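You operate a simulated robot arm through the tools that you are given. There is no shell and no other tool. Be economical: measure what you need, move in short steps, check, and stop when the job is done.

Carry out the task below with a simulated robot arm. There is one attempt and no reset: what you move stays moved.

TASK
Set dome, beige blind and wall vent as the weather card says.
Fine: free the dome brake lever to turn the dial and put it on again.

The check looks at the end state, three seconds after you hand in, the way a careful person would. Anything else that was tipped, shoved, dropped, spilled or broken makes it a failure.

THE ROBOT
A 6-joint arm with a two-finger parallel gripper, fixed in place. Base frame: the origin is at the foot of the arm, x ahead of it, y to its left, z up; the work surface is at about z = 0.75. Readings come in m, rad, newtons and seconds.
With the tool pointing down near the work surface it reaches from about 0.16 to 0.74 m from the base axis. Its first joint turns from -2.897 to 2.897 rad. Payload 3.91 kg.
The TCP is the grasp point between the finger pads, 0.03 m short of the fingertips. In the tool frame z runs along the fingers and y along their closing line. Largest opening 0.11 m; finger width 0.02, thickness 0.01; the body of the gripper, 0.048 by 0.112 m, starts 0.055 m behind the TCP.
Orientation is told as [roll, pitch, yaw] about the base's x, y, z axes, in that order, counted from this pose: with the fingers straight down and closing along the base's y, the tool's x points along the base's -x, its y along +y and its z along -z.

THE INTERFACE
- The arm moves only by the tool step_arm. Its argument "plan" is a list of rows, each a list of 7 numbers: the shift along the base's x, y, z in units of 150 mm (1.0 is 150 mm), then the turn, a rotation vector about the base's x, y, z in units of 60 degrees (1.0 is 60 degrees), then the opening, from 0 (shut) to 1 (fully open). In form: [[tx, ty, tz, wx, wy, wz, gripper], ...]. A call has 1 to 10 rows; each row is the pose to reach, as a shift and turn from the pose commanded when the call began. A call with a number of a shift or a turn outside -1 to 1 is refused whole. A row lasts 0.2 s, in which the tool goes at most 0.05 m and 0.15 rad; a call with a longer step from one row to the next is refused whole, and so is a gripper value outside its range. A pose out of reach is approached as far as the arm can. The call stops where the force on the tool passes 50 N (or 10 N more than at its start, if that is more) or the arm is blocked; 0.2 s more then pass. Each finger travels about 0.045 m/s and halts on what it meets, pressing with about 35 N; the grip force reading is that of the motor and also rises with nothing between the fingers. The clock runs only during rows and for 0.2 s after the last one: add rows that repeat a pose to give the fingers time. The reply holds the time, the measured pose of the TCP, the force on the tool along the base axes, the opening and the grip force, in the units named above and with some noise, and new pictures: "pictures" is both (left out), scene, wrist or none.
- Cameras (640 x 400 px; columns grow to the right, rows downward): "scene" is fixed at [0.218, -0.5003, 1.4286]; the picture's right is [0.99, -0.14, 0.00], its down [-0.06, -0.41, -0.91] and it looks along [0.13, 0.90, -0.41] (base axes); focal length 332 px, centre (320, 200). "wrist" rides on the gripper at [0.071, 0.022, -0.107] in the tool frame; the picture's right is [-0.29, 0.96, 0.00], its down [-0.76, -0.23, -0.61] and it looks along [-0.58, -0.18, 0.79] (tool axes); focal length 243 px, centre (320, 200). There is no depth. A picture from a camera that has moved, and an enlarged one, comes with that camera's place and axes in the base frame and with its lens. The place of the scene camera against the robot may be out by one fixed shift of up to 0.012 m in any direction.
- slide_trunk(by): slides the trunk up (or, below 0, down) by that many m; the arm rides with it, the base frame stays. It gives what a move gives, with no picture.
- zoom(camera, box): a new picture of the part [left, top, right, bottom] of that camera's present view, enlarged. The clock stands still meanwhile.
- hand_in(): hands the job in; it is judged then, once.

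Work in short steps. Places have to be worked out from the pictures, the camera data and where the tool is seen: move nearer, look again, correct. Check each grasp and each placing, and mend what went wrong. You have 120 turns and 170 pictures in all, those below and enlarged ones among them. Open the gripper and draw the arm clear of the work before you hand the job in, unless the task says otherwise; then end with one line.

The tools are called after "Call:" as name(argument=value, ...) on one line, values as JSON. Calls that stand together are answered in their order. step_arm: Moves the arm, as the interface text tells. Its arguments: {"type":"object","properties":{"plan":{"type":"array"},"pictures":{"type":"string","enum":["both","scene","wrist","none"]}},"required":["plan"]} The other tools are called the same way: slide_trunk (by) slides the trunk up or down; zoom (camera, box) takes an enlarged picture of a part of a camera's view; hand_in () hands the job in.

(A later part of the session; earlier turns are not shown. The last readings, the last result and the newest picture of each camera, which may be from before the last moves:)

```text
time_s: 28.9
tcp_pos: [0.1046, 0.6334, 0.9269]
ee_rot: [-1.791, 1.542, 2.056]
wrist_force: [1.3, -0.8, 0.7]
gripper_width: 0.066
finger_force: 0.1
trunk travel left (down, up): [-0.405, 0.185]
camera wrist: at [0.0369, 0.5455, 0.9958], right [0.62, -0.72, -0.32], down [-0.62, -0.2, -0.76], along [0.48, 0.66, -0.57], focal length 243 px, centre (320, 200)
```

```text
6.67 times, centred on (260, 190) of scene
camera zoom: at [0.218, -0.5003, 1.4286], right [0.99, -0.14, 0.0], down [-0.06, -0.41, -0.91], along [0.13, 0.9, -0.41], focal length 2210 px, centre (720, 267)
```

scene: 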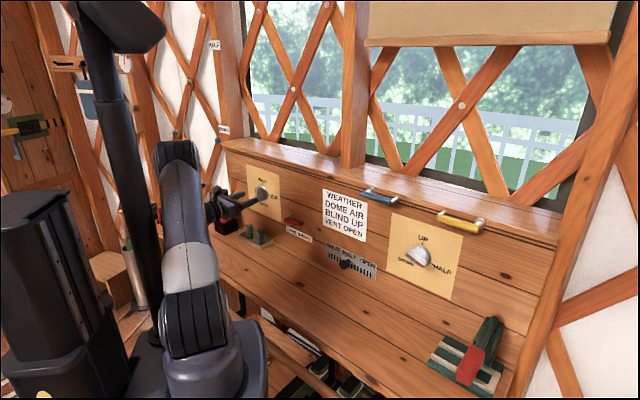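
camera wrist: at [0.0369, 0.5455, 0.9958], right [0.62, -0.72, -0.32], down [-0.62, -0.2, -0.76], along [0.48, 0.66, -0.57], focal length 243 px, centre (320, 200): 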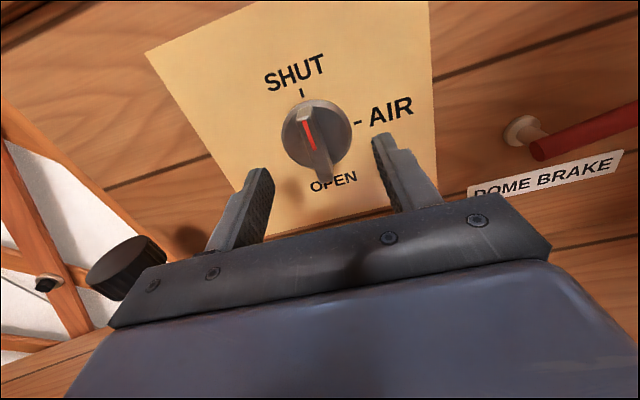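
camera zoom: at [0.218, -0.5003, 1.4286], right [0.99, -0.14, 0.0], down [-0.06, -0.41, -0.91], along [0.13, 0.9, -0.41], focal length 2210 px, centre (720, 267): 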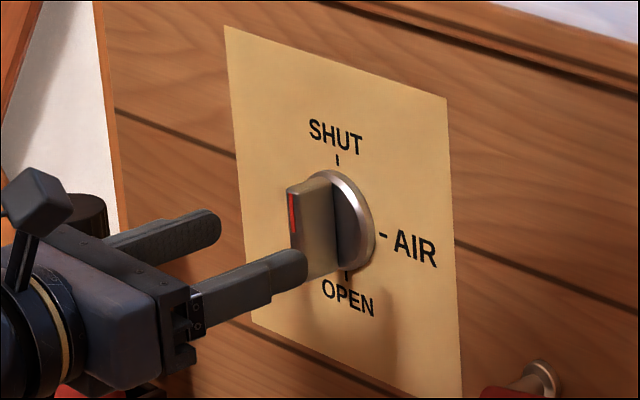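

Dial bar is nearly centred between fingers (about 4 mm left, 4 mm up). I advance 4 cm with that correction and close.

Call:
step_arm(plan=[[0.06, 0.06, 0.03, 0, 0, 0, 0.6], [0.12, 0.12, 0.03, 0, 0, 0, 0.6], [0.189, 0.189, 0.03, 0, 0, 0, 0.6], [0.189, 0.189, 0.03, 0, 0, 0, 0.35], [0.189, 0.189, 0.03, 0, 0, 0, 0.1], [0.189, 0.189, 0.03, 0, 0, 0, 0.05], [0.189, 0.189, 0.03, 0, 0, 0, 0.05]], pictures="both")

```text
time_s: 30.4
tcp_pos: [0.1315, 0.6629, 0.9323]
ee_rot: [-1.803, 1.544, 2.05]
wrist_force: [-1.7, 5.9, 1.8]
gripper_width: 0.0122
finger_force: 32.6
trunk travel left (down, up): [-0.405, 0.185]
camera wrist: at [0.0638, 0.5746, 1.0012], right [0.62, -0.72, -0.32], down [-0.62, -0.2, -0.76], along [0.48, 0.66, -0.57], focal length 243 px, centre (320, 200)
```

scene: 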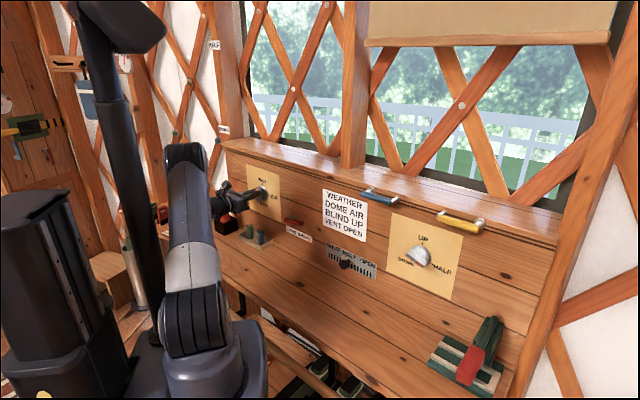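
wrist: 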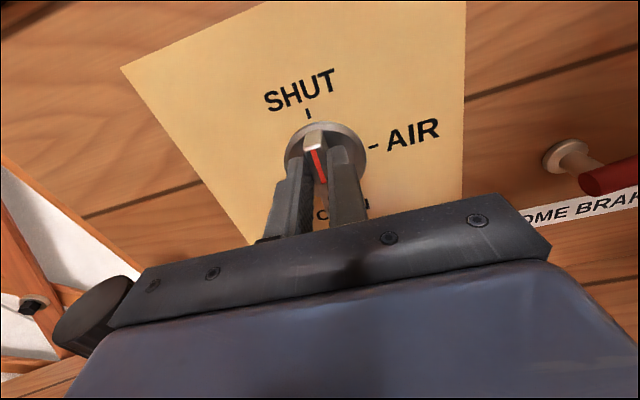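

Bar gripped (12 mm wide). I rotate clockwise about the normal, first ~49°.

Call:
step_arm(plan=[[0, 0, 0, 0.1039, 0.0872, 0, 0.05], [0, 0, 0, 0.2078, 0.1744, 0, 0.05], [0, 0, 0, 0.3117, 0.2616, 0, 0.05], [0, 0, 0, 0.4156, 0.3488, 0, 0.05], [0, 0, 0, 0.5195, 0.436, 0, 0.05], [0, 0, 0, 0.6234, 0.5232, 0, 0.05]], pictures="wrist")

Call:
zoom(camera="scene", box=[220, 160, 300, 220])

```text
time_s: 31.6
tcp_pos: [0.1364, 0.6585, 0.9289]
ee_rot: [-1.579, 0.894, 2.251]
wrist_force: [1.6, -24.8, 1.6]
gripper_width: 0.0122
finger_force: 45.0
trunk travel left (down, up): [-0.405, 0.185]
stopped in row 5: the force on the tool passed its limit (the readings are from after the stop); the commanded pose is now the measured one
camera wrist: at [0.0908, 0.5419, 0.9699], right [0.36, -0.43, -0.83], down [-0.88, 0.12, -0.45], along [0.3, 0.89, -0.34], focal length 243 px, centre (320, 200)
```

wrist: 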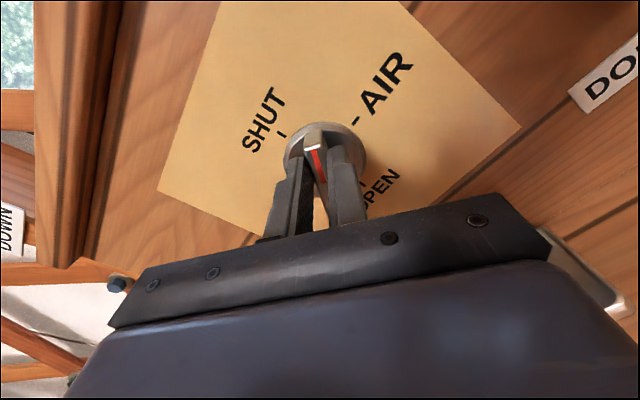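

```text
6.67 times, centred on (260, 190) of scene
camera zoom: at [0.218, -0.5003, 1.4286], right [0.99, -0.14, 0.0], down [-0.06, -0.41, -0.91], along [0.13, 0.9, -0.41], focal length 2210 px, centre (720, 267)
```

zoom: 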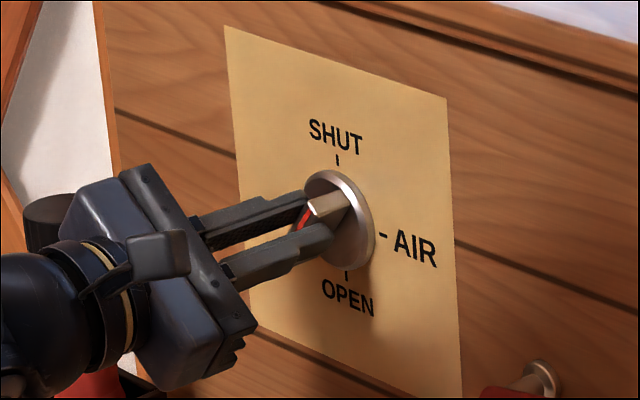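

The dial turns (about 37° so far); side force shows I'm a few mm off axis. I shift to relieve it and continue.

Call:
step_arm(plan=[[0.0, -0.028, 0, 0, 0, 0, 0.05], [0.0, -0.028, 0, 0.1039, 0.0872, 0, 0.05], [0.0, -0.03, 0, 0.2078, 0.1744, 0, 0.05], [0.0, -0.03, 0, 0.3117, 0.2616, 0, 0.05], [0, -0.03, 0, 0.4156, 0.3488, 0, 0.05]], pictures="wrist")

Call:
zoom(camera="scene", box=[220, 160, 300, 220])

```text
time_s: 32.8
tcp_pos: [0.1386, 0.6545, 0.9238]
ee_rot: [-1.564, 0.325, 2.261]
wrist_force: [30.1, -7.9, -15.5]
gripper_width: 0.012
finger_force: 45.0
trunk travel left (down, up): [-0.405, 0.185]
camera wrist: at [0.1015, 0.5291, 0.9262], right [0.01, -0.03, -1.0], down [-0.97, 0.23, -0.02], along [0.23, 0.97, -0.02], focal length 243 px, centre (320, 200)
```

wrist: 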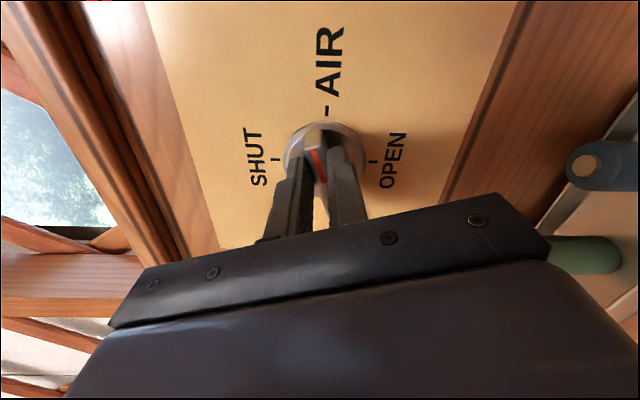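

```text
6.67 times, centred on (260, 190) of scene
camera zoom: at [0.218, -0.5003, 1.4286], right [0.99, -0.14, 0.0], down [-0.06, -0.41, -0.91], along [0.13, 0.9, -0.41], focal length 2210 px, centre (720, 267)
```

zoom: 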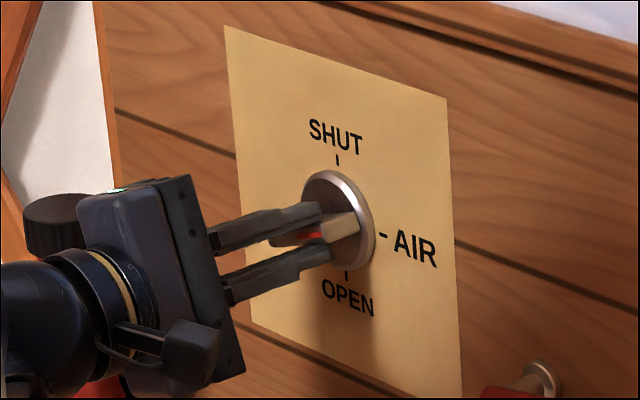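

About 19° remain. Again relieve the side force and finish the turn.

Call:
step_arm(plan=[[0.028, -0.004, -0.02, 0, 0, 0, 0.05], [0.028, -0.004, -0.02, 0.08, 0.067, 0, 0.05], [0.03, -0.006, -0.025, 0.16, 0.134, 0, 0.05], [0.03, -0.006, -0.025, 0.24, 0.2014, 0, 0.05]], pictures="wrist")

Call:
zoom(camera="wrist", box=[220, 0, 420, 220])

```text
time_s: 33.8
tcp_pos: [0.1383, 0.6546, 0.9201]
ee_rot: [-1.563, -0.003, 2.264]
wrist_force: [5.3, -19.7, -29.2]
gripper_width: 0.0124
finger_force: 45.3
trunk travel left (down, up): [-0.405, 0.185]
camera wrist: at [0.1004, 0.5307, 0.8988], right [-0.19, 0.22, -0.96], down [-0.95, 0.2, 0.24], along [0.24, 0.96, 0.17], focal length 243 px, centre (320, 200)
```

wrist: 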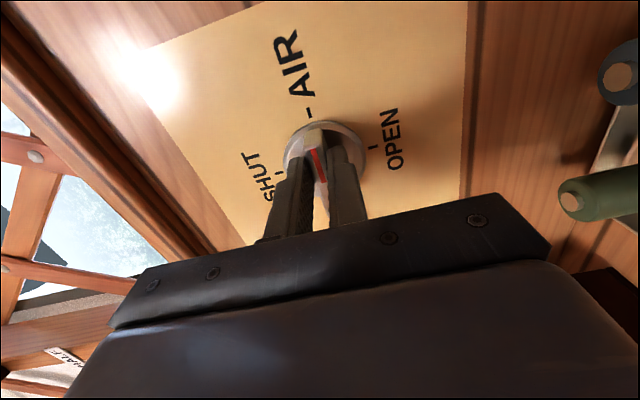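

```text
1.82 times, centred on (320, 110) of wrist
camera zoom: at [0.1004, 0.5307, 0.8988], right [-0.19, 0.22, -0.96], down [-0.95, 0.2, 0.24], along [0.24, 0.96, 0.17], focal length 441 px, centre (320, 364)
```

zoom: 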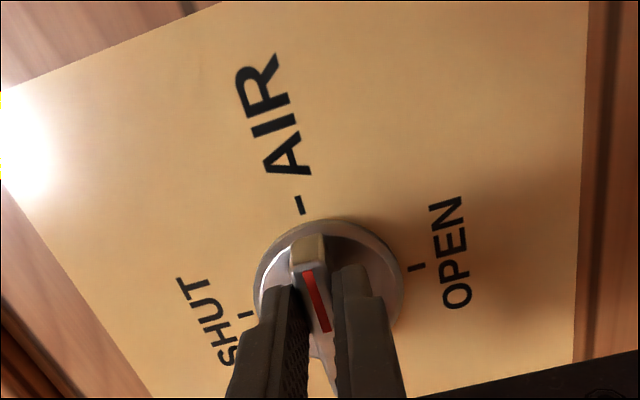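

Dial appears on AIR. I release and back off, then inspect.

Call:
step_arm(plan=[[0, 0, 0, 0, 0, 0, 0.2], [0, 0, 0, 0, 0, 0, 0.35], [0, 0, 0, 0, 0, 0, 0.5], [-0.15, -0.13, 0, 0, 0, 0, 0.5], [-0.3, -0.25, 0, 0, 0, 0, 0.5], [-0.45, -0.38, 0.0, 0, 0, 0, 0.5]], pictures="wrist")

Call:
zoom(camera="scene", box=[220, 160, 300, 220])

```text
time_s: 35.2
tcp_pos: [0.0725, 0.5981, 0.924]
ee_rot: [-1.569, -0.001, 2.264]
wrist_force: [-1.5, 1.2, -0.5]
gripper_width: 0.0551
finger_force: 0.1
trunk travel left (down, up): [-0.405, 0.185]
camera wrist: at [0.0336, 0.4744, 0.9017], right [-0.19, 0.22, -0.96], down [-0.95, 0.2, 0.23], along [0.24, 0.95, 0.18], focal length 243 px, centre (320, 200)
```

wrist: 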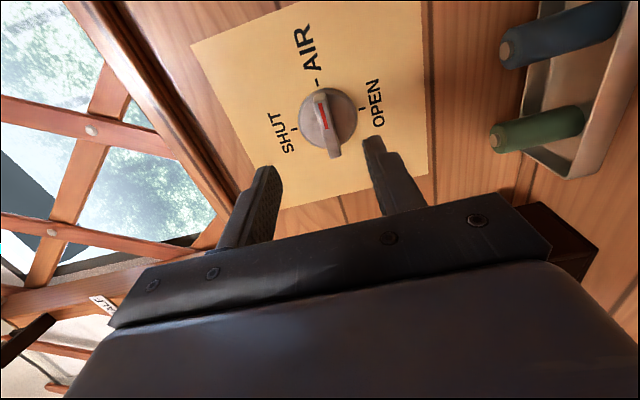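

```text
6.67 times, centred on (260, 190) of scene
camera zoom: at [0.218, -0.5003, 1.4286], right [0.99, -0.14, 0.0], down [-0.06, -0.41, -0.91], along [0.13, 0.9, -0.41], focal length 2210 px, centre (720, 267)
```

zoom: 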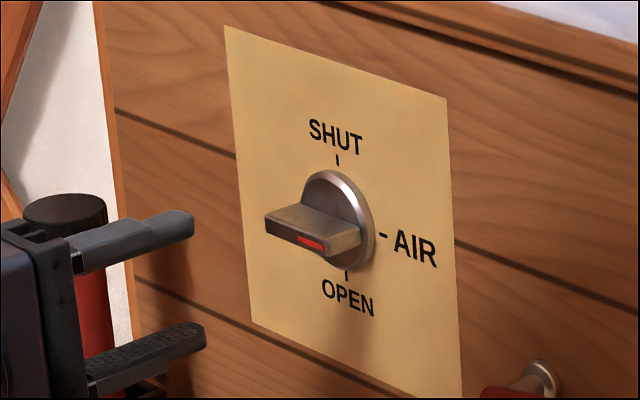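

Dome dial is on AIR. Now back to the brake lever's released position, standoff first.

Call:
step_arm(plan=[[0.2, -0.25, -0.05, 0, 0, 0, 0.5], [0.4, -0.5, -0.15, 0, 0, 0, 0.5], [0.6, -0.75, -0.25, 0, 0, 0, 0.5], [0.8, -0.98, -0.31, 0, 0, 0, 0.5]], pictures="none")

Call:
step_arm(plan=[[0.087, -0.105, 0, 0, 0, 0, 0.5]], pictures="wrist")

Call:
zoom(camera="scene", box=[240, 180, 320, 240])

```text
refused: row 2 steps farther than a row can; nothing moved
```

```text
time_s: 35.6
tcp_pos: [0.0837, 0.5821, 0.925]
ee_rot: [-1.571, -0.003, 2.262]
wrist_force: [0.1, -0.5, -0.5]
gripper_width: 0.0551
finger_force: 0.1
trunk travel left (down, up): [-0.405, 0.185]
camera wrist: at [0.0461, 0.4593, 0.9022], right [-0.19, 0.22, -0.96], down [-0.95, 0.2, 0.23], along [0.24, 0.95, 0.18], focal length 243 px, centre (320, 200)
```

wrist: 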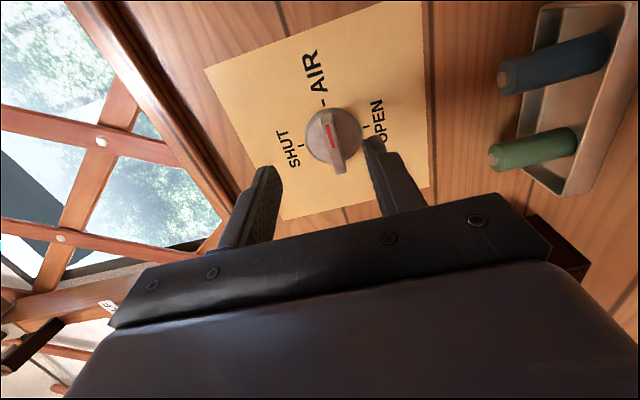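

```text
6.67 times, centred on (280, 210) of scene
camera zoom: at [0.218, -0.5003, 1.4286], right [0.99, -0.14, 0.0], down [-0.06, -0.41, -0.91], along [0.13, 0.9, -0.41], focal length 2210 px, centre (587, 133)
```

zoom: 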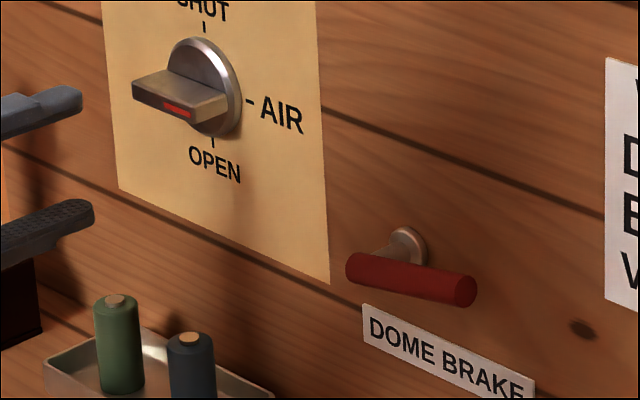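

Only the small step ran. I go the remaining way in smaller steps.

Call:
step_arm(plan=[[0.162, -0.196, -0.07, 0, 0, 0, 0.5], [0.325, -0.391, -0.14, 0, 0, 0, 0.5], [0.487, -0.587, -0.21, 0, 0, 0, 0.5], [0.65, -0.782, -0.28, 0, 0, 0, 0.5], [0.812, -0.978, -0.353, 0, 0, 0, 0.5]], pictures="wrist")

```text
time_s: 36.8
tcp_pos: [0.2063, 0.4344, 0.8707]
ee_rot: [-1.569, -0.002, 2.264]
wrist_force: [0.5, -0.1, 0.4]
gripper_width: 0.0548
finger_force: 0.0
trunk travel left (down, up): [-0.405, 0.185]
camera wrist: at [0.1687, 0.3121, 0.8481], right [-0.19, 0.22, -0.96], down [-0.95, 0.2, 0.23], along [0.24, 0.95, 0.18], focal length 243 px, centre (320, 200)
```

wrist: 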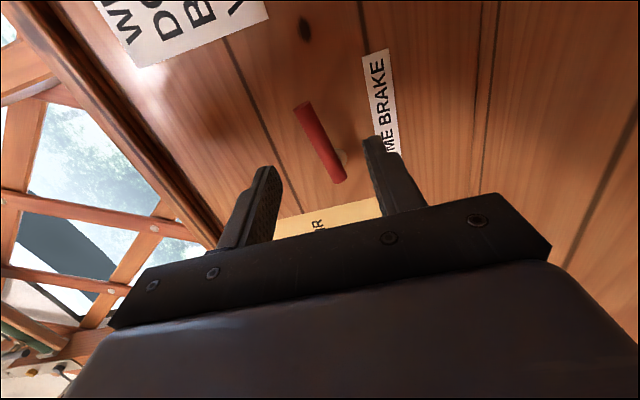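

The lever sits ~12° above horizontal between the fingers. I roll to match, advance and grip.

Call:
step_arm(plan=[[0, 0, 0.02, -0.08, -0.065, 0, 0.5], [0.12, 0.1, 0.04, -0.153, -0.129, 0, 0.5], [0.24, 0.2, 0.04, -0.153, -0.129, 0, 0.5], [0.36, 0.3, 0.04, -0.153, -0.129, 0, 0.5], [0.46, 0.386, 0.04, -0.153, -0.129, 0, 0.5], [0.46, 0.386, 0.04, -0.153, -0.129, 0, 0.3], [0.46, 0.386, 0.04, -0.153, -0.129, 0, 0.1], [0.46, 0.386, 0.04, -0.153, -0.129, 0, 0.1]], pictures="wrist")

Call:
zoom(camera="scene", box=[240, 180, 320, 240])

```text
time_s: 38.6
tcp_pos: [0.2742, 0.4927, 0.879]
ee_rot: [-1.578, 0.205, 2.262]
wrist_force: [0.9, 4.1, 14.2]
gripper_width: 0.017
finger_force: 32.4
trunk travel left (down, up): [-0.405, 0.185]
camera wrist: at [0.2381, 0.3685, 0.8714], right [-0.05, 0.07, -1.0], down [-0.97, 0.22, 0.07], along [0.22, 0.97, 0.06], focal length 243 px, centre (320, 200)
```

wrist: 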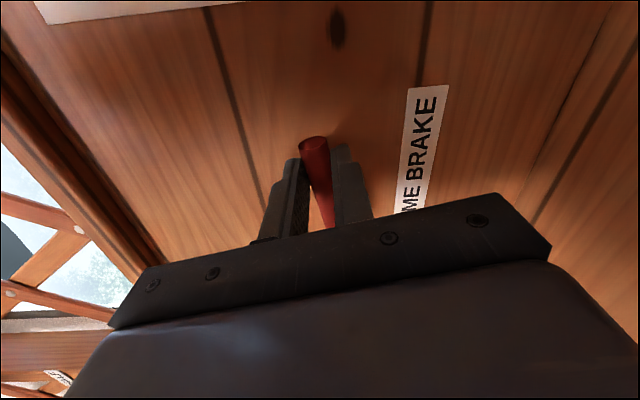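

```text
6.67 times, centred on (280, 210) of scene
camera zoom: at [0.218, -0.5003, 1.4286], right [0.99, -0.14, 0.0], down [-0.06, -0.41, -0.91], along [0.13, 0.9, -0.41], focal length 2210 px, centre (587, 133)
```

zoom: 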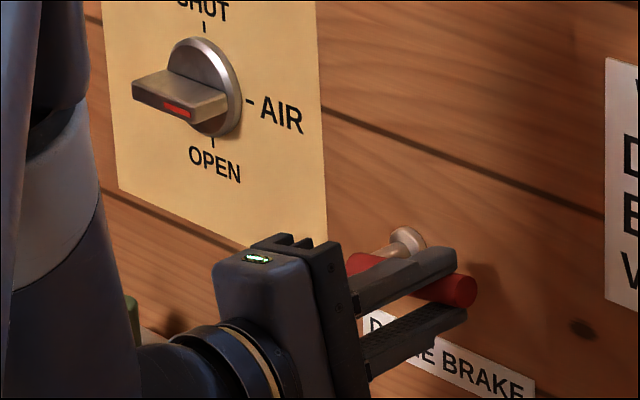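

Gripped. I swing the lever back counter-clockwise along the arc, first half.

Call:
step_arm(plan=[[-0.0103, 0.0123, 0.0513, -0.1024, -0.086, 0, 0.1], [-0.0253, 0.0301, 0.1007, -0.2048, -0.172, 0, 0.1], [-0.0442, 0.0526, 0.146, -0.3072, -0.258, 0, 0.1], [-0.0673, 0.0802, 0.1867, -0.4096, -0.344, 0, 0.1], [-0.0935, 0.1113, 0.222, -0.512, -0.43, 0, 0.1]], pictures="none")

```text
time_s: 39.8
tcp_pos: [0.2615, 0.5099, 0.9136]
ee_rot: [-1.587, 0.907, 2.253]
wrist_force: [9.2, 4.7, 28.3]
gripper_width: 0.0168
finger_force: 45.3
trunk travel left (down, up): [-0.405, 0.185]
```

Going well; a slight upward correction and I finish to vertical.

Call:
step_arm(plan=[[-0.0296, 0.0352, 0.049, -0.1024, -0.086, 0, 0.1], [-0.0609, 0.0725, 0.071, -0.2048, -0.172, 0, 0.1], [-0.0943, 0.1124, 0.087, -0.3072, -0.258, 0, 0.1], [-0.1286, 0.1532, 0.095, -0.4096, -0.344, 0, 0.1], [-0.1488, 0.1772, 0.096, -0.468, -0.393, 0, 0.1]], pictures="wrist")

Call:
zoom(camera="scene", box=[240, 180, 320, 240])

```text
time_s: 41.0
tcp_pos: [0.2384, 0.5359, 0.9269]
ee_rot: [-1.977, 1.544, 1.862]
wrist_force: [-3.2, -2.5, 23.2]
gripper_width: 0.0164
finger_force: 45.2
trunk travel left (down, up): [-0.405, 0.185]
camera wrist: at [0.1695, 0.4487, 0.9955], right [0.61, -0.73, -0.31], down [-0.62, -0.2, -0.76], along [0.49, 0.66, -0.57], focal length 243 px, centre (320, 200)
```

wrist: 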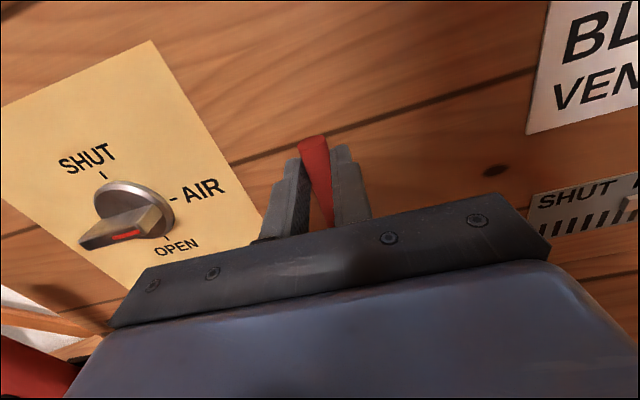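

```text
6.67 times, centred on (280, 210) of scene
camera zoom: at [0.218, -0.5003, 1.4286], right [0.99, -0.14, 0.0], down [-0.06, -0.41, -0.91], along [0.13, 0.9, -0.41], focal length 2210 px, centre (587, 133)
```

zoom: 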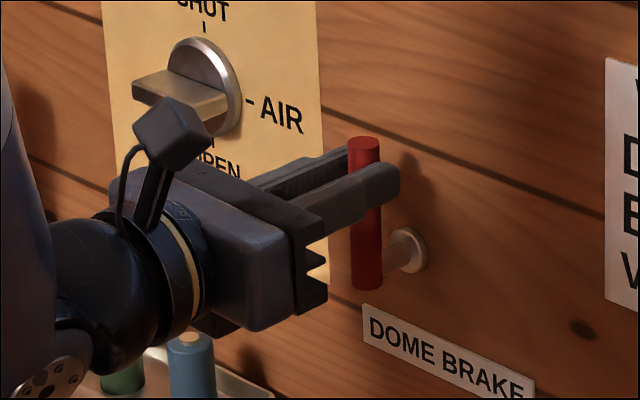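

Lever is vertical again as at the start. A 2 mm nudge to seat it at its stop, then release and retreat.

Call:
step_arm(plan=[[-0.009, 0.0102, 0.0, -0.02, -0.017, 0, 0.1], [-0.009, 0.0102, 0, -0.02, -0.017, 0, 0.1], [-0.009, 0.0102, 0, -0.02, -0.017, 0, 0.3], [-0.009, 0.0102, 0, -0.02, -0.017, 0, 0.45], [-0.009, 0.0102, 0, 0, 0, 0, 0.5], [-0.18, -0.13, 0, 0, 0, 0, 0.5], [-0.36, -0.28, 0, 0, 0, 0, 0.5], [-0.5, -0.4, 0, 0, 0, 0, 0.5]], pictures="wrist")

Call:
zoom(camera="scene", box=[240, 180, 320, 240])

```text
time_s: 42.8
tcp_pos: [0.1635, 0.4772, 0.9268]
ee_rot: [-1.816, 1.547, 2.023]
wrist_force: [-0.1, -0.3, 0.8]
gripper_width: 0.0551
finger_force: 0.2
trunk travel left (down, up): [-0.405, 0.185]
camera wrist: at [0.0955, 0.3899, 0.9952], right [0.61, -0.73, -0.31], down [-0.62, -0.2, -0.76], along [0.49, 0.66, -0.57], focal length 243 px, centre (320, 200)
```

wrist: 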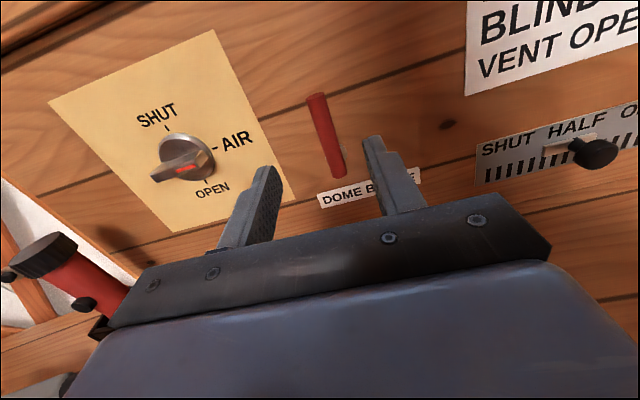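

```text
6.67 times, centred on (280, 210) of scene
camera zoom: at [0.218, -0.5003, 1.4286], right [0.99, -0.14, 0.0], down [-0.06, -0.41, -0.91], along [0.13, 0.9, -0.41], focal length 2210 px, centre (587, 133)
```

zoom: 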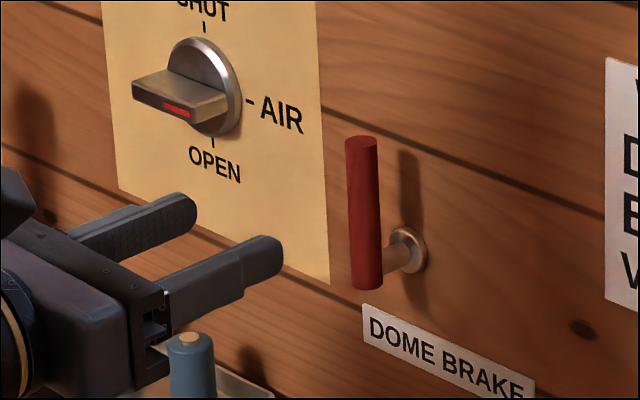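

Dome and brake are done. Now I move right toward the vent slider, staying back from the panel.

Call:
step_arm(plan=[[0.17, -0.19, 0, 0, 0, 0, 0.5], [0.34, -0.38, 0, 0, 0, 0, 0.5], [0.51, -0.57, -0.05, 0, 0, 0, 0.5], [0.68, -0.76, -0.1, 0, 0, 0, 0.5], [0.85, -0.95, -0.15, 0, 0, 0, 0.5]], pictures="none")

Call:
step_arm(plan=[[0.1, -0.12, -0.08, 0, 0, 0, 0.5], [0.2, -0.24, -0.16, 0, 0, 0, 0.5]], pictures="both")

```text
time_s: 44.0
tcp_pos: [0.2911, 0.335, 0.9011]
ee_rot: [-1.793, 1.547, 2.045]
wrist_force: [-0.4, 0.9, -0.2]
gripper_width: 0.055
finger_force: 0.0
trunk travel left (down, up): [-0.405, 0.185]
```

```text
time_s: 44.6
tcp_pos: [0.3206, 0.2985, 0.8788]
ee_rot: [-1.808, 1.545, 2.031]
wrist_force: [-0.5, 0.8, 0.1]
gripper_width: 0.055
finger_force: 0.1
trunk travel left (down, up): [-0.405, 0.185]
camera wrist: at [0.2527, 0.2113, 0.948], right [0.61, -0.73, -0.31], down [-0.62, -0.2, -0.76], along [0.49, 0.66, -0.57], focal length 243 px, centre (320, 200)
```

scene: 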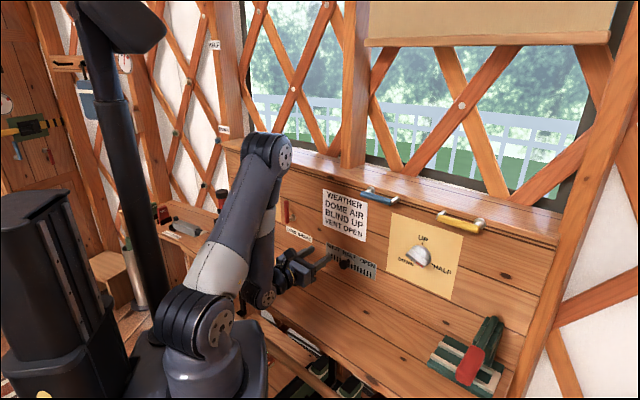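
wrist: 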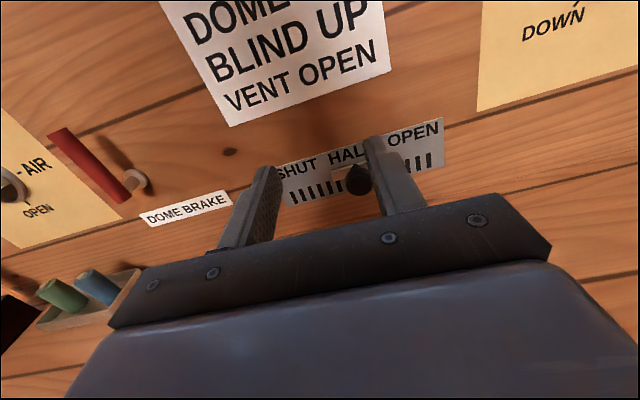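

Call:
zoom(camera="wrist", box=[270, 100, 470, 225])

Call:
zoom(camera="scene", box=[320, 235, 400, 285])

```text
3.20 times, centred on (370, 162) of wrist
camera zoom: at [0.2527, 0.2113, 0.948], right [0.61, -0.73, -0.31], down [-0.62, -0.2, -0.76], along [0.49, 0.66, -0.57], focal length 776 px, centre (160, 320)
```

zoom: 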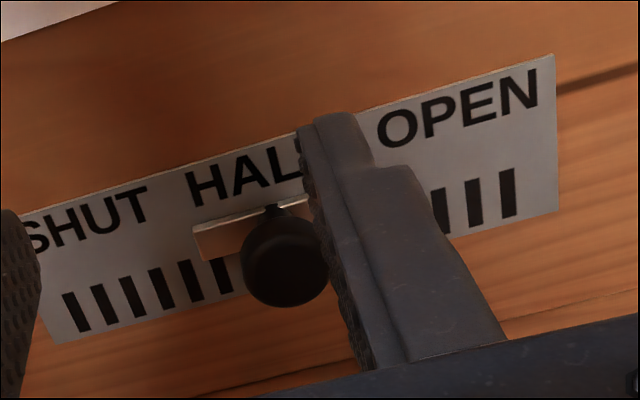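

```text
8.00 times, centred on (360, 260) of scene
camera zoom: at [0.218, -0.5003, 1.4286], right [0.99, -0.14, 0.0], down [-0.06, -0.41, -0.91], along [0.13, 0.9, -0.41], focal length 2652 px, centre (0, -280)
```

zoom: 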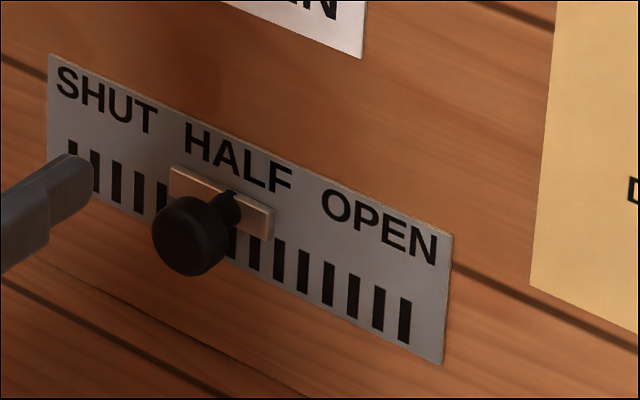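

The slider carriage is at HALF; OPEN is ≈6.8 cm to the right. Knob at about t≈-0.005, n≈0.55, z≈0.80, close to the shelf, so I dip the tool ~35° before approaching.

Call:
step_arm(plan=[[0.015, -0.018, 0, -0.075, 0.09, 0, 0.6], [0.03, -0.036, 0, -0.15, 0.18, 0, 0.6], [0.046, -0.055, 0, -0.225, 0.268, 0, 0.6], [0.062, -0.074, 0, -0.3, 0.358, 0, 0.6], [0.077, -0.092, 0, -0.375, 0.447, 0, 0.6]], pictures="both")

```text
time_s: 45.8
tcp_pos: [0.3336, 0.2849, 0.8788]
ee_rot: [-0.033, 0.965, -2.483]
wrist_force: [-0.2, 1.2, 0.8]
gripper_width: 0.0661
finger_force: 0.1
trunk travel left (down, up): [-0.405, 0.185]
camera wrist: at [0.3102, 0.2365, 0.9967], right [0.47, -0.84, -0.26], down [-0.87, -0.41, -0.27], along [0.13, 0.35, -0.93], focal length 243 px, centre (320, 200)
```

scene: 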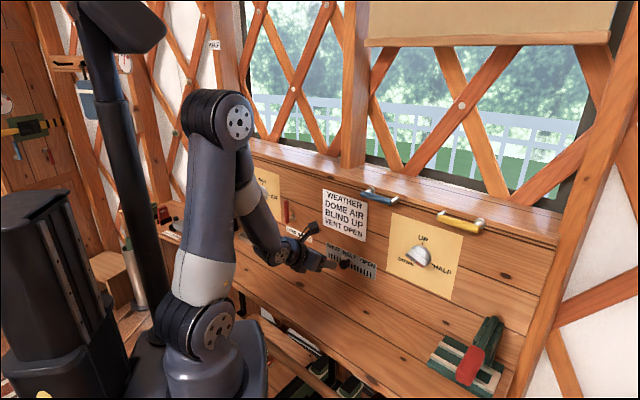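
wrist: 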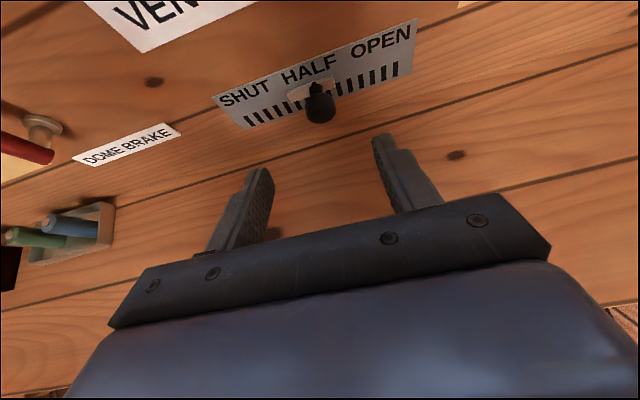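

The knob lines up with the approach direction. I advance along the tool axis so the fingers straddle the knob, then close.

Call:
step_arm(plan=[[0.13, 0.109, -0.118, 0, 0, 0, 0.6], [0.26, 0.218, -0.236, 0, 0, 0, 0.6], [0.39, 0.327, -0.354, 0, 0, 0, 0.6], [0.521, 0.437, -0.473, 0, 0, 0, 0.6]], pictures="wrist")

Call:
zoom(camera="scene", box=[300, 220, 400, 285])

```text
time_s: 46.8
tcp_pos: [0.4041, 0.3607, 0.8111]
ee_rot: [-0.023, 0.966, -2.484]
wrist_force: [-0.1, 0.4, 0.4]
gripper_width: 0.066
finger_force: 0.1
out of reach, approached as far as the arm can: row 2, 3, 4
trunk travel left (down, up): [-0.405, 0.185]
camera wrist: at [0.3806, 0.3126, 0.9285], right [0.47, -0.85, -0.25], down [-0.87, -0.4, -0.27], along [0.13, 0.35, -0.93], focal length 243 px, centre (320, 200)
```

wrist: 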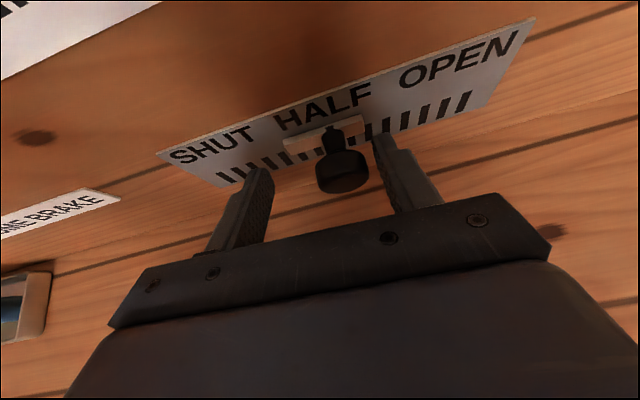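

```text
6.15 times, centred on (350, 252) of scene
camera zoom: at [0.218, -0.5003, 1.4286], right [0.99, -0.14, 0.0], down [-0.06, -0.41, -0.91], along [0.13, 0.9, -0.41], focal length 2040 px, centre (135, -123)
```

zoom: 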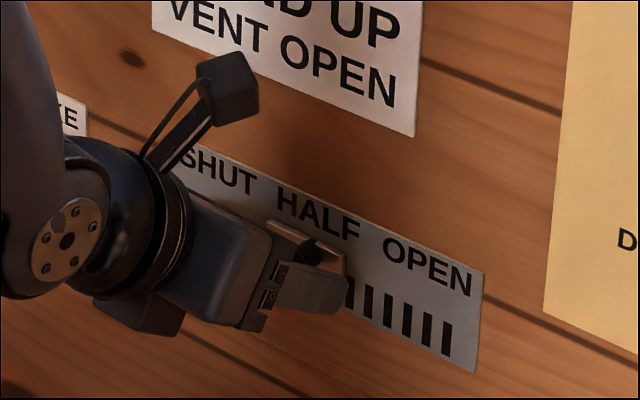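

Slight reach shortfall (offset ~1 cm left), but the knob is between the fingers. I try shifting right 1 cm and then closing.

Call:
step_arm(plan=[[0.045, -0.053, -0.01, 0, 0, 0, 0.6], [0.045, -0.053, -0.01, 0, 0, 0, 0.4], [0.045, -0.053, -0.01, 0, 0, 0, 0.2], [0.045, -0.053, -0.01, 0, 0, 0, 0.2]], pictures="wrist")

```text
time_s: 47.8
tcp_pos: [0.4038, 0.3599, 0.8097]
ee_rot: [-0.022, 0.965, -2.484]
wrist_force: [-0.7, -0.5, -0.8]
gripper_width: 0.0295
finger_force: 33.1
out of reach, approached as far as the arm can: row 1, 2, 3, 4
trunk travel left (down, up): [-0.405, 0.185]
camera wrist: at [0.3804, 0.3126, 0.9285], right [0.47, -0.85, -0.25], down [-0.87, -0.4, -0.27], along [0.13, 0.35, -0.93], focal length 243 px, centre (320, 200)
```

wrist: 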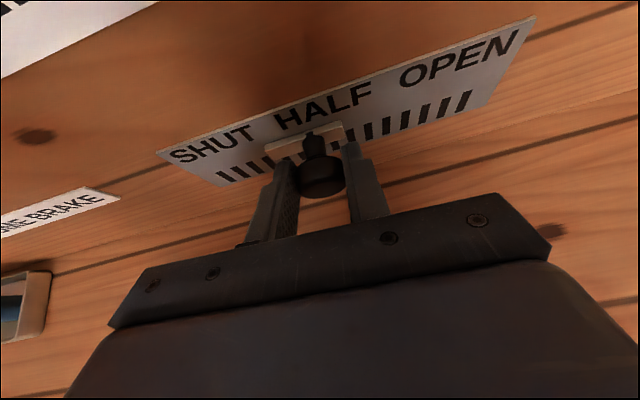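

Knob gripped (29.5 mm). The arm can't translate right with this yaw; I test letting the yaw follow the arm's azimuth.

Call:
step_arm(plan=[[0, 0, 0, 0, 0, -0.07, 0.2], [0.01, -0.012, 0, 0, 0, -0.14, 0.2]], pictures="none")

```text
time_s: 48.4
tcp_pos: [0.4044, 0.359, 0.8091]
ee_rot: [-0.034, 0.966, -2.631]
wrist_force: [0.1, 0.5, 0.4]
gripper_width: 0.0304
finger_force: 45.3
trunk travel left (down, up): [-0.405, 0.185]
```

With yaw rotated it's reachable. Now slide right along the panel, yaw following.

Call:
step_arm(plan=[[0.043, -0.051, 0, 0, 0, -0.02, 0.2], [0.086, -0.102, 0, 0, 0, -0.04, 0.2], [0.129, -0.153, 0, 0, 0, -0.06, 0.2]], pictures="wrist")

Call:
zoom(camera="scene", box=[300, 220, 400, 285])

```text
time_s: 49.2
tcp_pos: [0.425, 0.3341, 0.8101]
ee_rot: [-0.034, 0.965, -2.694]
wrist_force: [1.1, 1.1, -1.3]
gripper_width: 0.0314
finger_force: 45.0
trunk travel left (down, up): [-0.405, 0.185]
camera wrist: at [0.3924, 0.2911, 0.9282], right [0.29, -0.92, -0.26], down [-0.94, -0.22, -0.27], along [0.2, 0.32, -0.93], focal length 243 px, centre (320, 200)
```

wrist: 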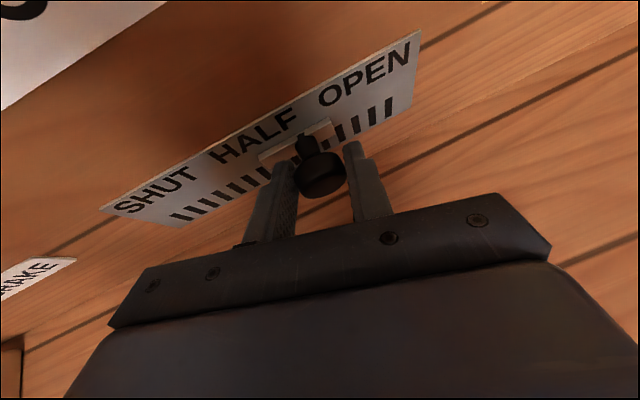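

```text
6.15 times, centred on (350, 252) of scene
camera zoom: at [0.218, -0.5003, 1.4286], right [0.99, -0.14, 0.0], down [-0.06, -0.41, -0.91], along [0.13, 0.9, -0.41], focal length 2040 px, centre (135, -123)
```

zoom: 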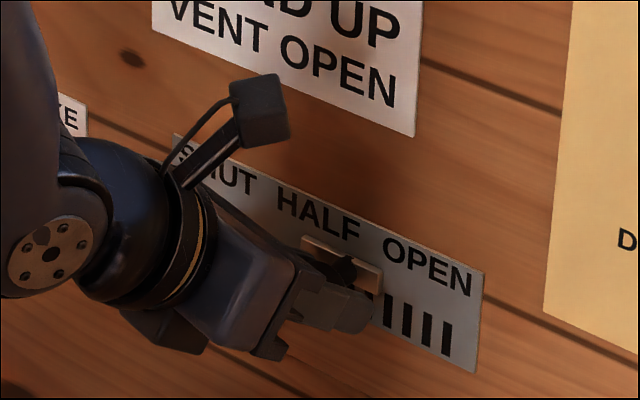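

Slider follows with low force. About 4.8 cm more to OPEN.

Call:
step_arm(plan=[[0.05, -0.06, 0, 0, 0, -0.02, 0.2], [0.1, -0.12, 0, 0, 0, -0.04, 0.2], [0.15, -0.18, 0, 0, 0, -0.06, 0.2], [0.2, -0.238, 0, 0, 0, -0.08, 0.2]], pictures="wrist")

Call:
zoom(camera="scene", box=[300, 220, 400, 285])

```text
time_s: 50.2
tcp_pos: [0.4554, 0.3008, 0.8099]
ee_rot: [-0.033, 0.964, -2.779]
wrist_force: [-1.1, 0.1, -5.2]
gripper_width: 0.0319
finger_force: 45.3
trunk travel left (down, up): [-0.405, 0.185]
camera wrist: at [0.4193, 0.2593, 0.9284], right [0.21, -0.94, -0.26], down [-0.95, -0.14, -0.27], along [0.22, 0.3, -0.93], focal length 243 px, centre (320, 200)
```

wrist: 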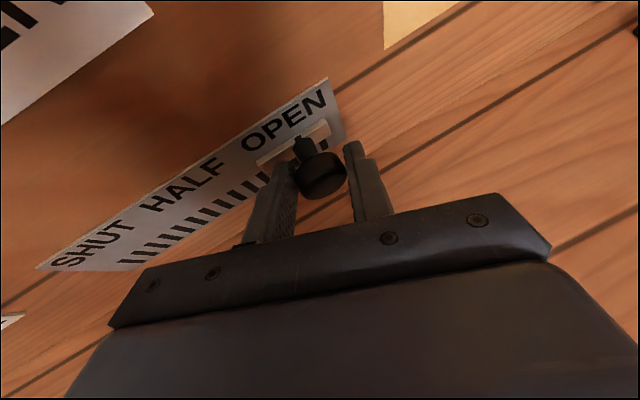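

```text
6.15 times, centred on (350, 252) of scene
camera zoom: at [0.218, -0.5003, 1.4286], right [0.99, -0.14, 0.0], down [-0.06, -0.41, -0.91], along [0.13, 0.9, -0.41], focal length 2040 px, centre (135, -123)
```

zoom: 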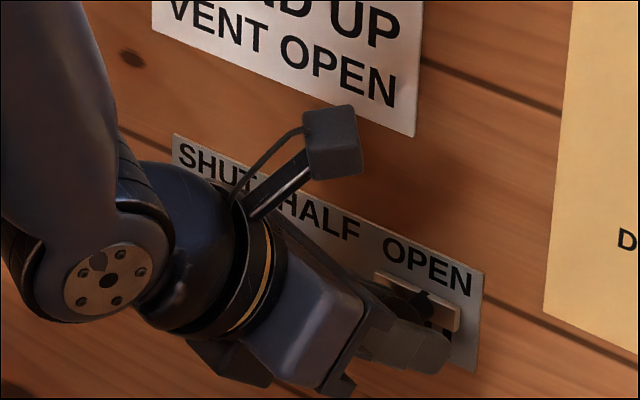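

Carriage sits under OPEN with the same offset it had under HALF. I release and retract along the tool axis to inspect.

Call:
step_arm(plan=[[0, 0, 0, 0, 0, 0, 0.35], [0, 0, 0, 0, 0, 0, 0.5], [0, 0, 0, 0, 0, 0, 0.55], [-0.15, -0.065, 0.113, 0, 0, 0, 0.55], [-0.3, -0.13, 0.226, 0, 0, 0, 0.55], [-0.45, -0.195, 0.34, 0, 0, 0, 0.55], [-0.6, -0.26, 0.45, 0, 0, 0, 0.55]], pictures="both")

Call:
zoom(camera="scene", box=[320, 235, 400, 285])

```text
time_s: 51.8
tcp_pos: [0.3664, 0.2593, 0.8772]
ee_rot: [-0.035, 0.966, -2.779]
wrist_force: [-0.5, 0.4, -0.5]
gripper_width: 0.0605
finger_force: 0.1
trunk travel left (down, up): [-0.405, 0.185]
camera wrist: at [0.3304, 0.2202, 0.9961], right [0.21, -0.94, -0.26], down [-0.95, -0.14, -0.27], along [0.22, 0.3, -0.93], focal length 243 px, centre (320, 200)
```

scene: 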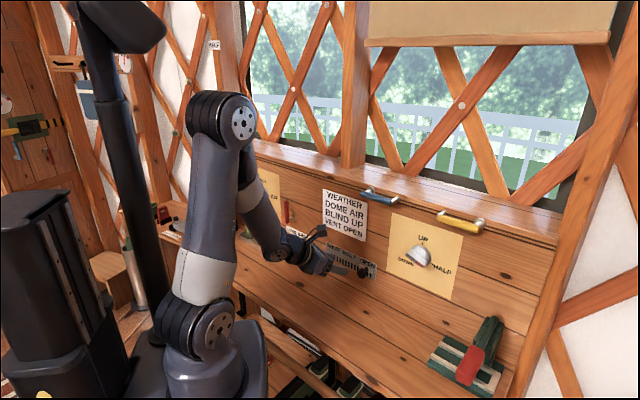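
wrist: 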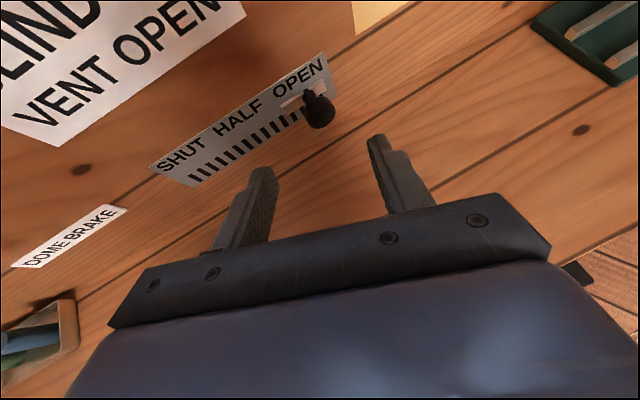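

```text
8.00 times, centred on (360, 260) of scene
camera zoom: at [0.218, -0.5003, 1.4286], right [0.99, -0.14, 0.0], down [-0.06, -0.41, -0.91], along [0.13, 0.9, -0.41], focal length 2652 px, centre (0, -280)
```

zoom: 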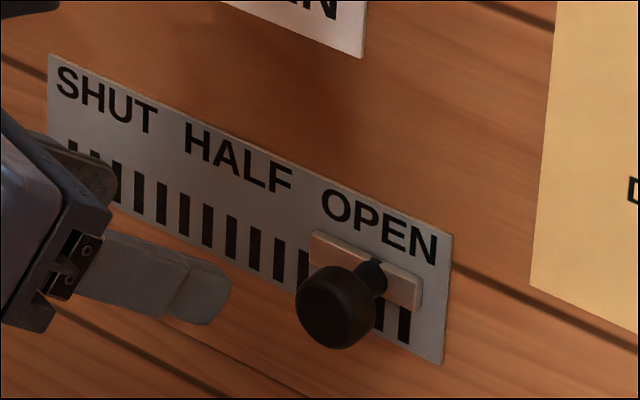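

Vent is on OPEN. Now the blind dial: first undip the tool and rise, then test what yaw is reachable on this right side.

Call:
step_arm(plan=[[0, 0, 0.1, 0.046, -0.107, 0, 0.6], [0, 0, 0.2, 0.092, -0.214, 0, 0.6], [0, 0, 0.3, 0.138, -0.322, 0, 0.6], [0, 0, 0.4, 0.184, -0.429, 0, 0.6], [0, 0, 0.47, 0.23, -0.536, 0, 0.6]], pictures="none")

Call:
step_arm(plan=[[0.1, -0.12, 0, 0, 0, 0.07, 0.6], [0.2, -0.24, 0, 0, 0, 0.14, 0.6], [0.3, -0.36, 0, 0, 0, 0.21, 0.6], [0.4, -0.48, 0, 0, 0, 0.28, 0.6]], pictures="both")

```text
time_s: 53.0
tcp_pos: [0.3662, 0.2602, 0.9482]
ee_rot: [-1.871, 1.545, 1.676]
wrist_force: [-0.3, 0.3, 0.7]
gripper_width: 0.0659
finger_force: 0.1
trunk travel left (down, up): [-0.405, 0.185]
```

```text
time_s: 54.0
tcp_pos: [0.3307, 0.2777, 0.9559]
ee_rot: [-1.709, 1.546, 2.099]
wrist_force: [-0.6, 0.0, 0.0]
gripper_width: 0.0658
finger_force: 0.0
out of reach, approached as far as the arm can: row 2, 3, 4
trunk travel left (down, up): [-0.405, 0.185]
camera wrist: at [0.2597, 0.192, 1.026], right [0.59, -0.75, -0.31], down [-0.63, -0.18, -0.76], along [0.51, 0.64, -0.57], focal length 243 px, centre (320, 200)
```

scene: 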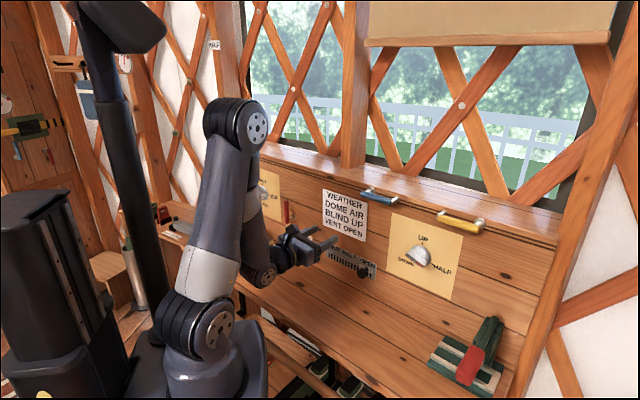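
wrist: 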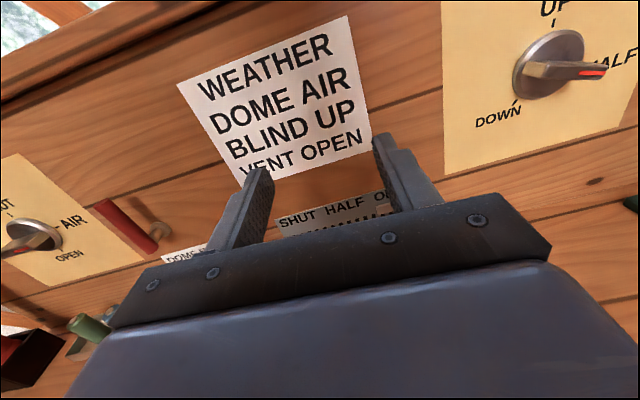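

The yaw/azimuth combination is limited in this wrist posture. I test whether a different roll (needed anyway: ≈120° clockwise to grip the blind's bar) relaxes it.

Call:
step_arm(plan=[[0, 0, 0, 0.1, 0.087, 0, 0.6], [0, 0, 0, 0.2, 0.174, 0, 0.6], [0, 0, 0, 0.3, 0.261, 0, 0.6], [0, 0, 0, 0.4, 0.348, 0, 0.6], [0, 0, 0, 0.5, 0.435, 0, 0.6], [0, 0, 0, 0.6, 0.522, 0, 0.6], [0, 0, 0, 0.7, 0.609, 0, 0.6], [0, 0, 0, 0.8, 0.696, 0, 0.6]], pictures="none")

Call:
step_arm(plan=[[0.1, -0.12, 0, 0, 0, 0, 0.6], [0.2, -0.24, 0, 0, 0, 0, 0.6]], pictures="none")

```text
time_s: 55.8
tcp_pos: [0.3206, 0.2844, 0.9558]
ee_rot: [-1.556, 0.436, 2.276]
wrist_force: [0.5, -0.4, 0.0]
gripper_width: 0.0658
finger_force: 0.0
out of reach, approached as far as the arm can: row 1, 2, 3, 4, 5, 6, 7, 8
trunk travel left (down, up): [-0.405, 0.185]
```

```text
time_s: 56.4
tcp_pos: [0.3176, 0.2807, 0.9559]
ee_rot: [-1.555, 0.436, 2.277]
wrist_force: [0.6, -0.2, 0.0]
gripper_width: 0.0659
finger_force: 0.0
out of reach, approached as far as the arm can: row 1, 2
trunk travel left (down, up): [-0.405, 0.185]
```

The limit looks like a wrist-branch matter. I look at the arm structure to understand which joint is stuck.

Call:
zoom(camera="scene", box=[150, 80, 370, 400])

```text
1.25 times, centred on (260, 240) of scene
camera zoom: at [0.218, -0.5003, 1.4286], right [0.99, -0.14, 0.0], down [-0.06, -0.41, -0.91], along [0.13, 0.9, -0.41], focal length 414 px, centre (395, 150)
```

zoom: 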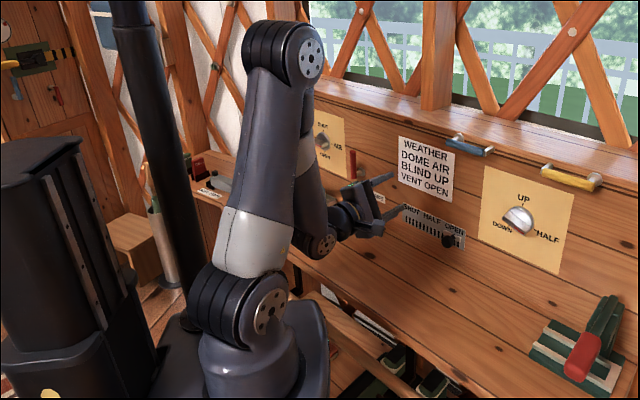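

The elbow is strongly folded, so it may just be a minimum-distance limit near the arm's own azimuth. I test by moving outward, then right.

Call:
step_arm(plan=[[0.15, 0.13, 0, 0, 0, 0, 0.6], [0.3, 0.26, 0, 0, 0, 0, 0.6], [0.38, 0.32, 0, 0, 0, 0, 0.6]], pictures="none")

Call:
step_arm(plan=[[0.1, -0.12, 0, 0, 0, 0, 0.6], [0.2, -0.24, 0, 0, 0, 0, 0.6]], pictures="none")

```text
time_s: 57.2
tcp_pos: [0.362, 0.3376, 0.9584]
ee_rot: [-1.555, 0.434, 2.274]
wrist_force: [-1.0, 0.7, 0.3]
gripper_width: 0.066
finger_force: 0.0
out of reach, approached as far as the arm can: row 1, 2, 3
trunk travel left (down, up): [-0.405, 0.185]
```

```text
time_s: 57.8
tcp_pos: [0.3593, 0.3357, 0.959]
ee_rot: [-1.554, 0.436, 2.277]
wrist_force: [0.8, -0.4, 0.0]
gripper_width: 0.0659
finger_force: 0.0
out of reach, approached as far as the arm can: row 1, 2
trunk travel left (down, up): [-0.405, 0.185]
```

The limit is the wrist branch (forearm roll near its end). I'll move up/back and swing the tool around the forearm axis to get to the other wrist branch, stepwise.

Call:
step_arm(plan=[[-0.1, -0.08, 0.15, 0, 0, 0, 0.6], [-0.2, -0.17, 0.3, 0, 0, 0, 0.6], [-0.31, -0.26, 0.45, 0, 0, 0, 0.6], [-0.31, -0.26, 0.6, 0, 0, 0, 0.6]], pictures="none")

Call:
step_arm(plan=[[0, 0, 0, 0.0724, 0.0608, -0.0945, 0.6], [0, 0, 0, 0.1448, 0.1216, -0.189, 0.6], [0, 0, 0, 0.2172, 0.1824, -0.2835, 0.6], [0, 0, 0, 0.2896, 0.2432, -0.378, 0.6], [0, 0, 0, 0.362, 0.304, -0.4725, 0.6], [0, 0, 0, 0.4344, 0.3648, -0.567, 0.6], [0, 0, 0, 0.5068, 0.4256, -0.6615, 0.6], [0, 0, 0, 0.5792, 0.4864, -0.756, 0.6]], pictures="scene")

```text
time_s: 58.8
tcp_pos: [0.312, 0.2994, 1.0509]
ee_rot: [-1.555, 0.436, 2.28]
wrist_force: [0.3, -0.3, 0.1]
gripper_width: 0.0662
finger_force: 0.1
trunk travel left (down, up): [-0.405, 0.185]
```

```text
time_s: 60.6
tcp_pos: [0.315, 0.2976, 1.0485]
ee_rot: [-1.263, -0.282, 1.469]
wrist_force: [-0.4, 0.1, -0.4]
gripper_width: 0.066
finger_force: 0.2
trunk travel left (down, up): [-0.405, 0.185]
```

scene: 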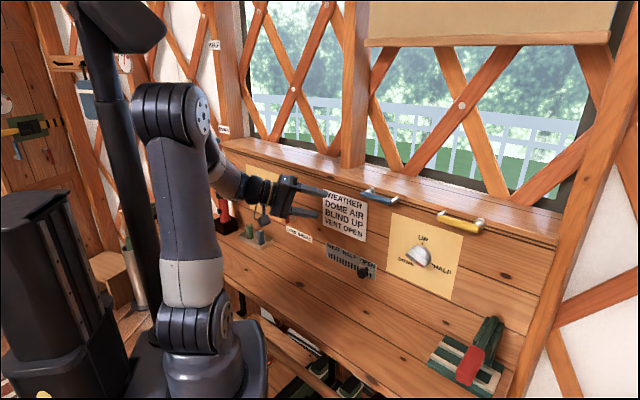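

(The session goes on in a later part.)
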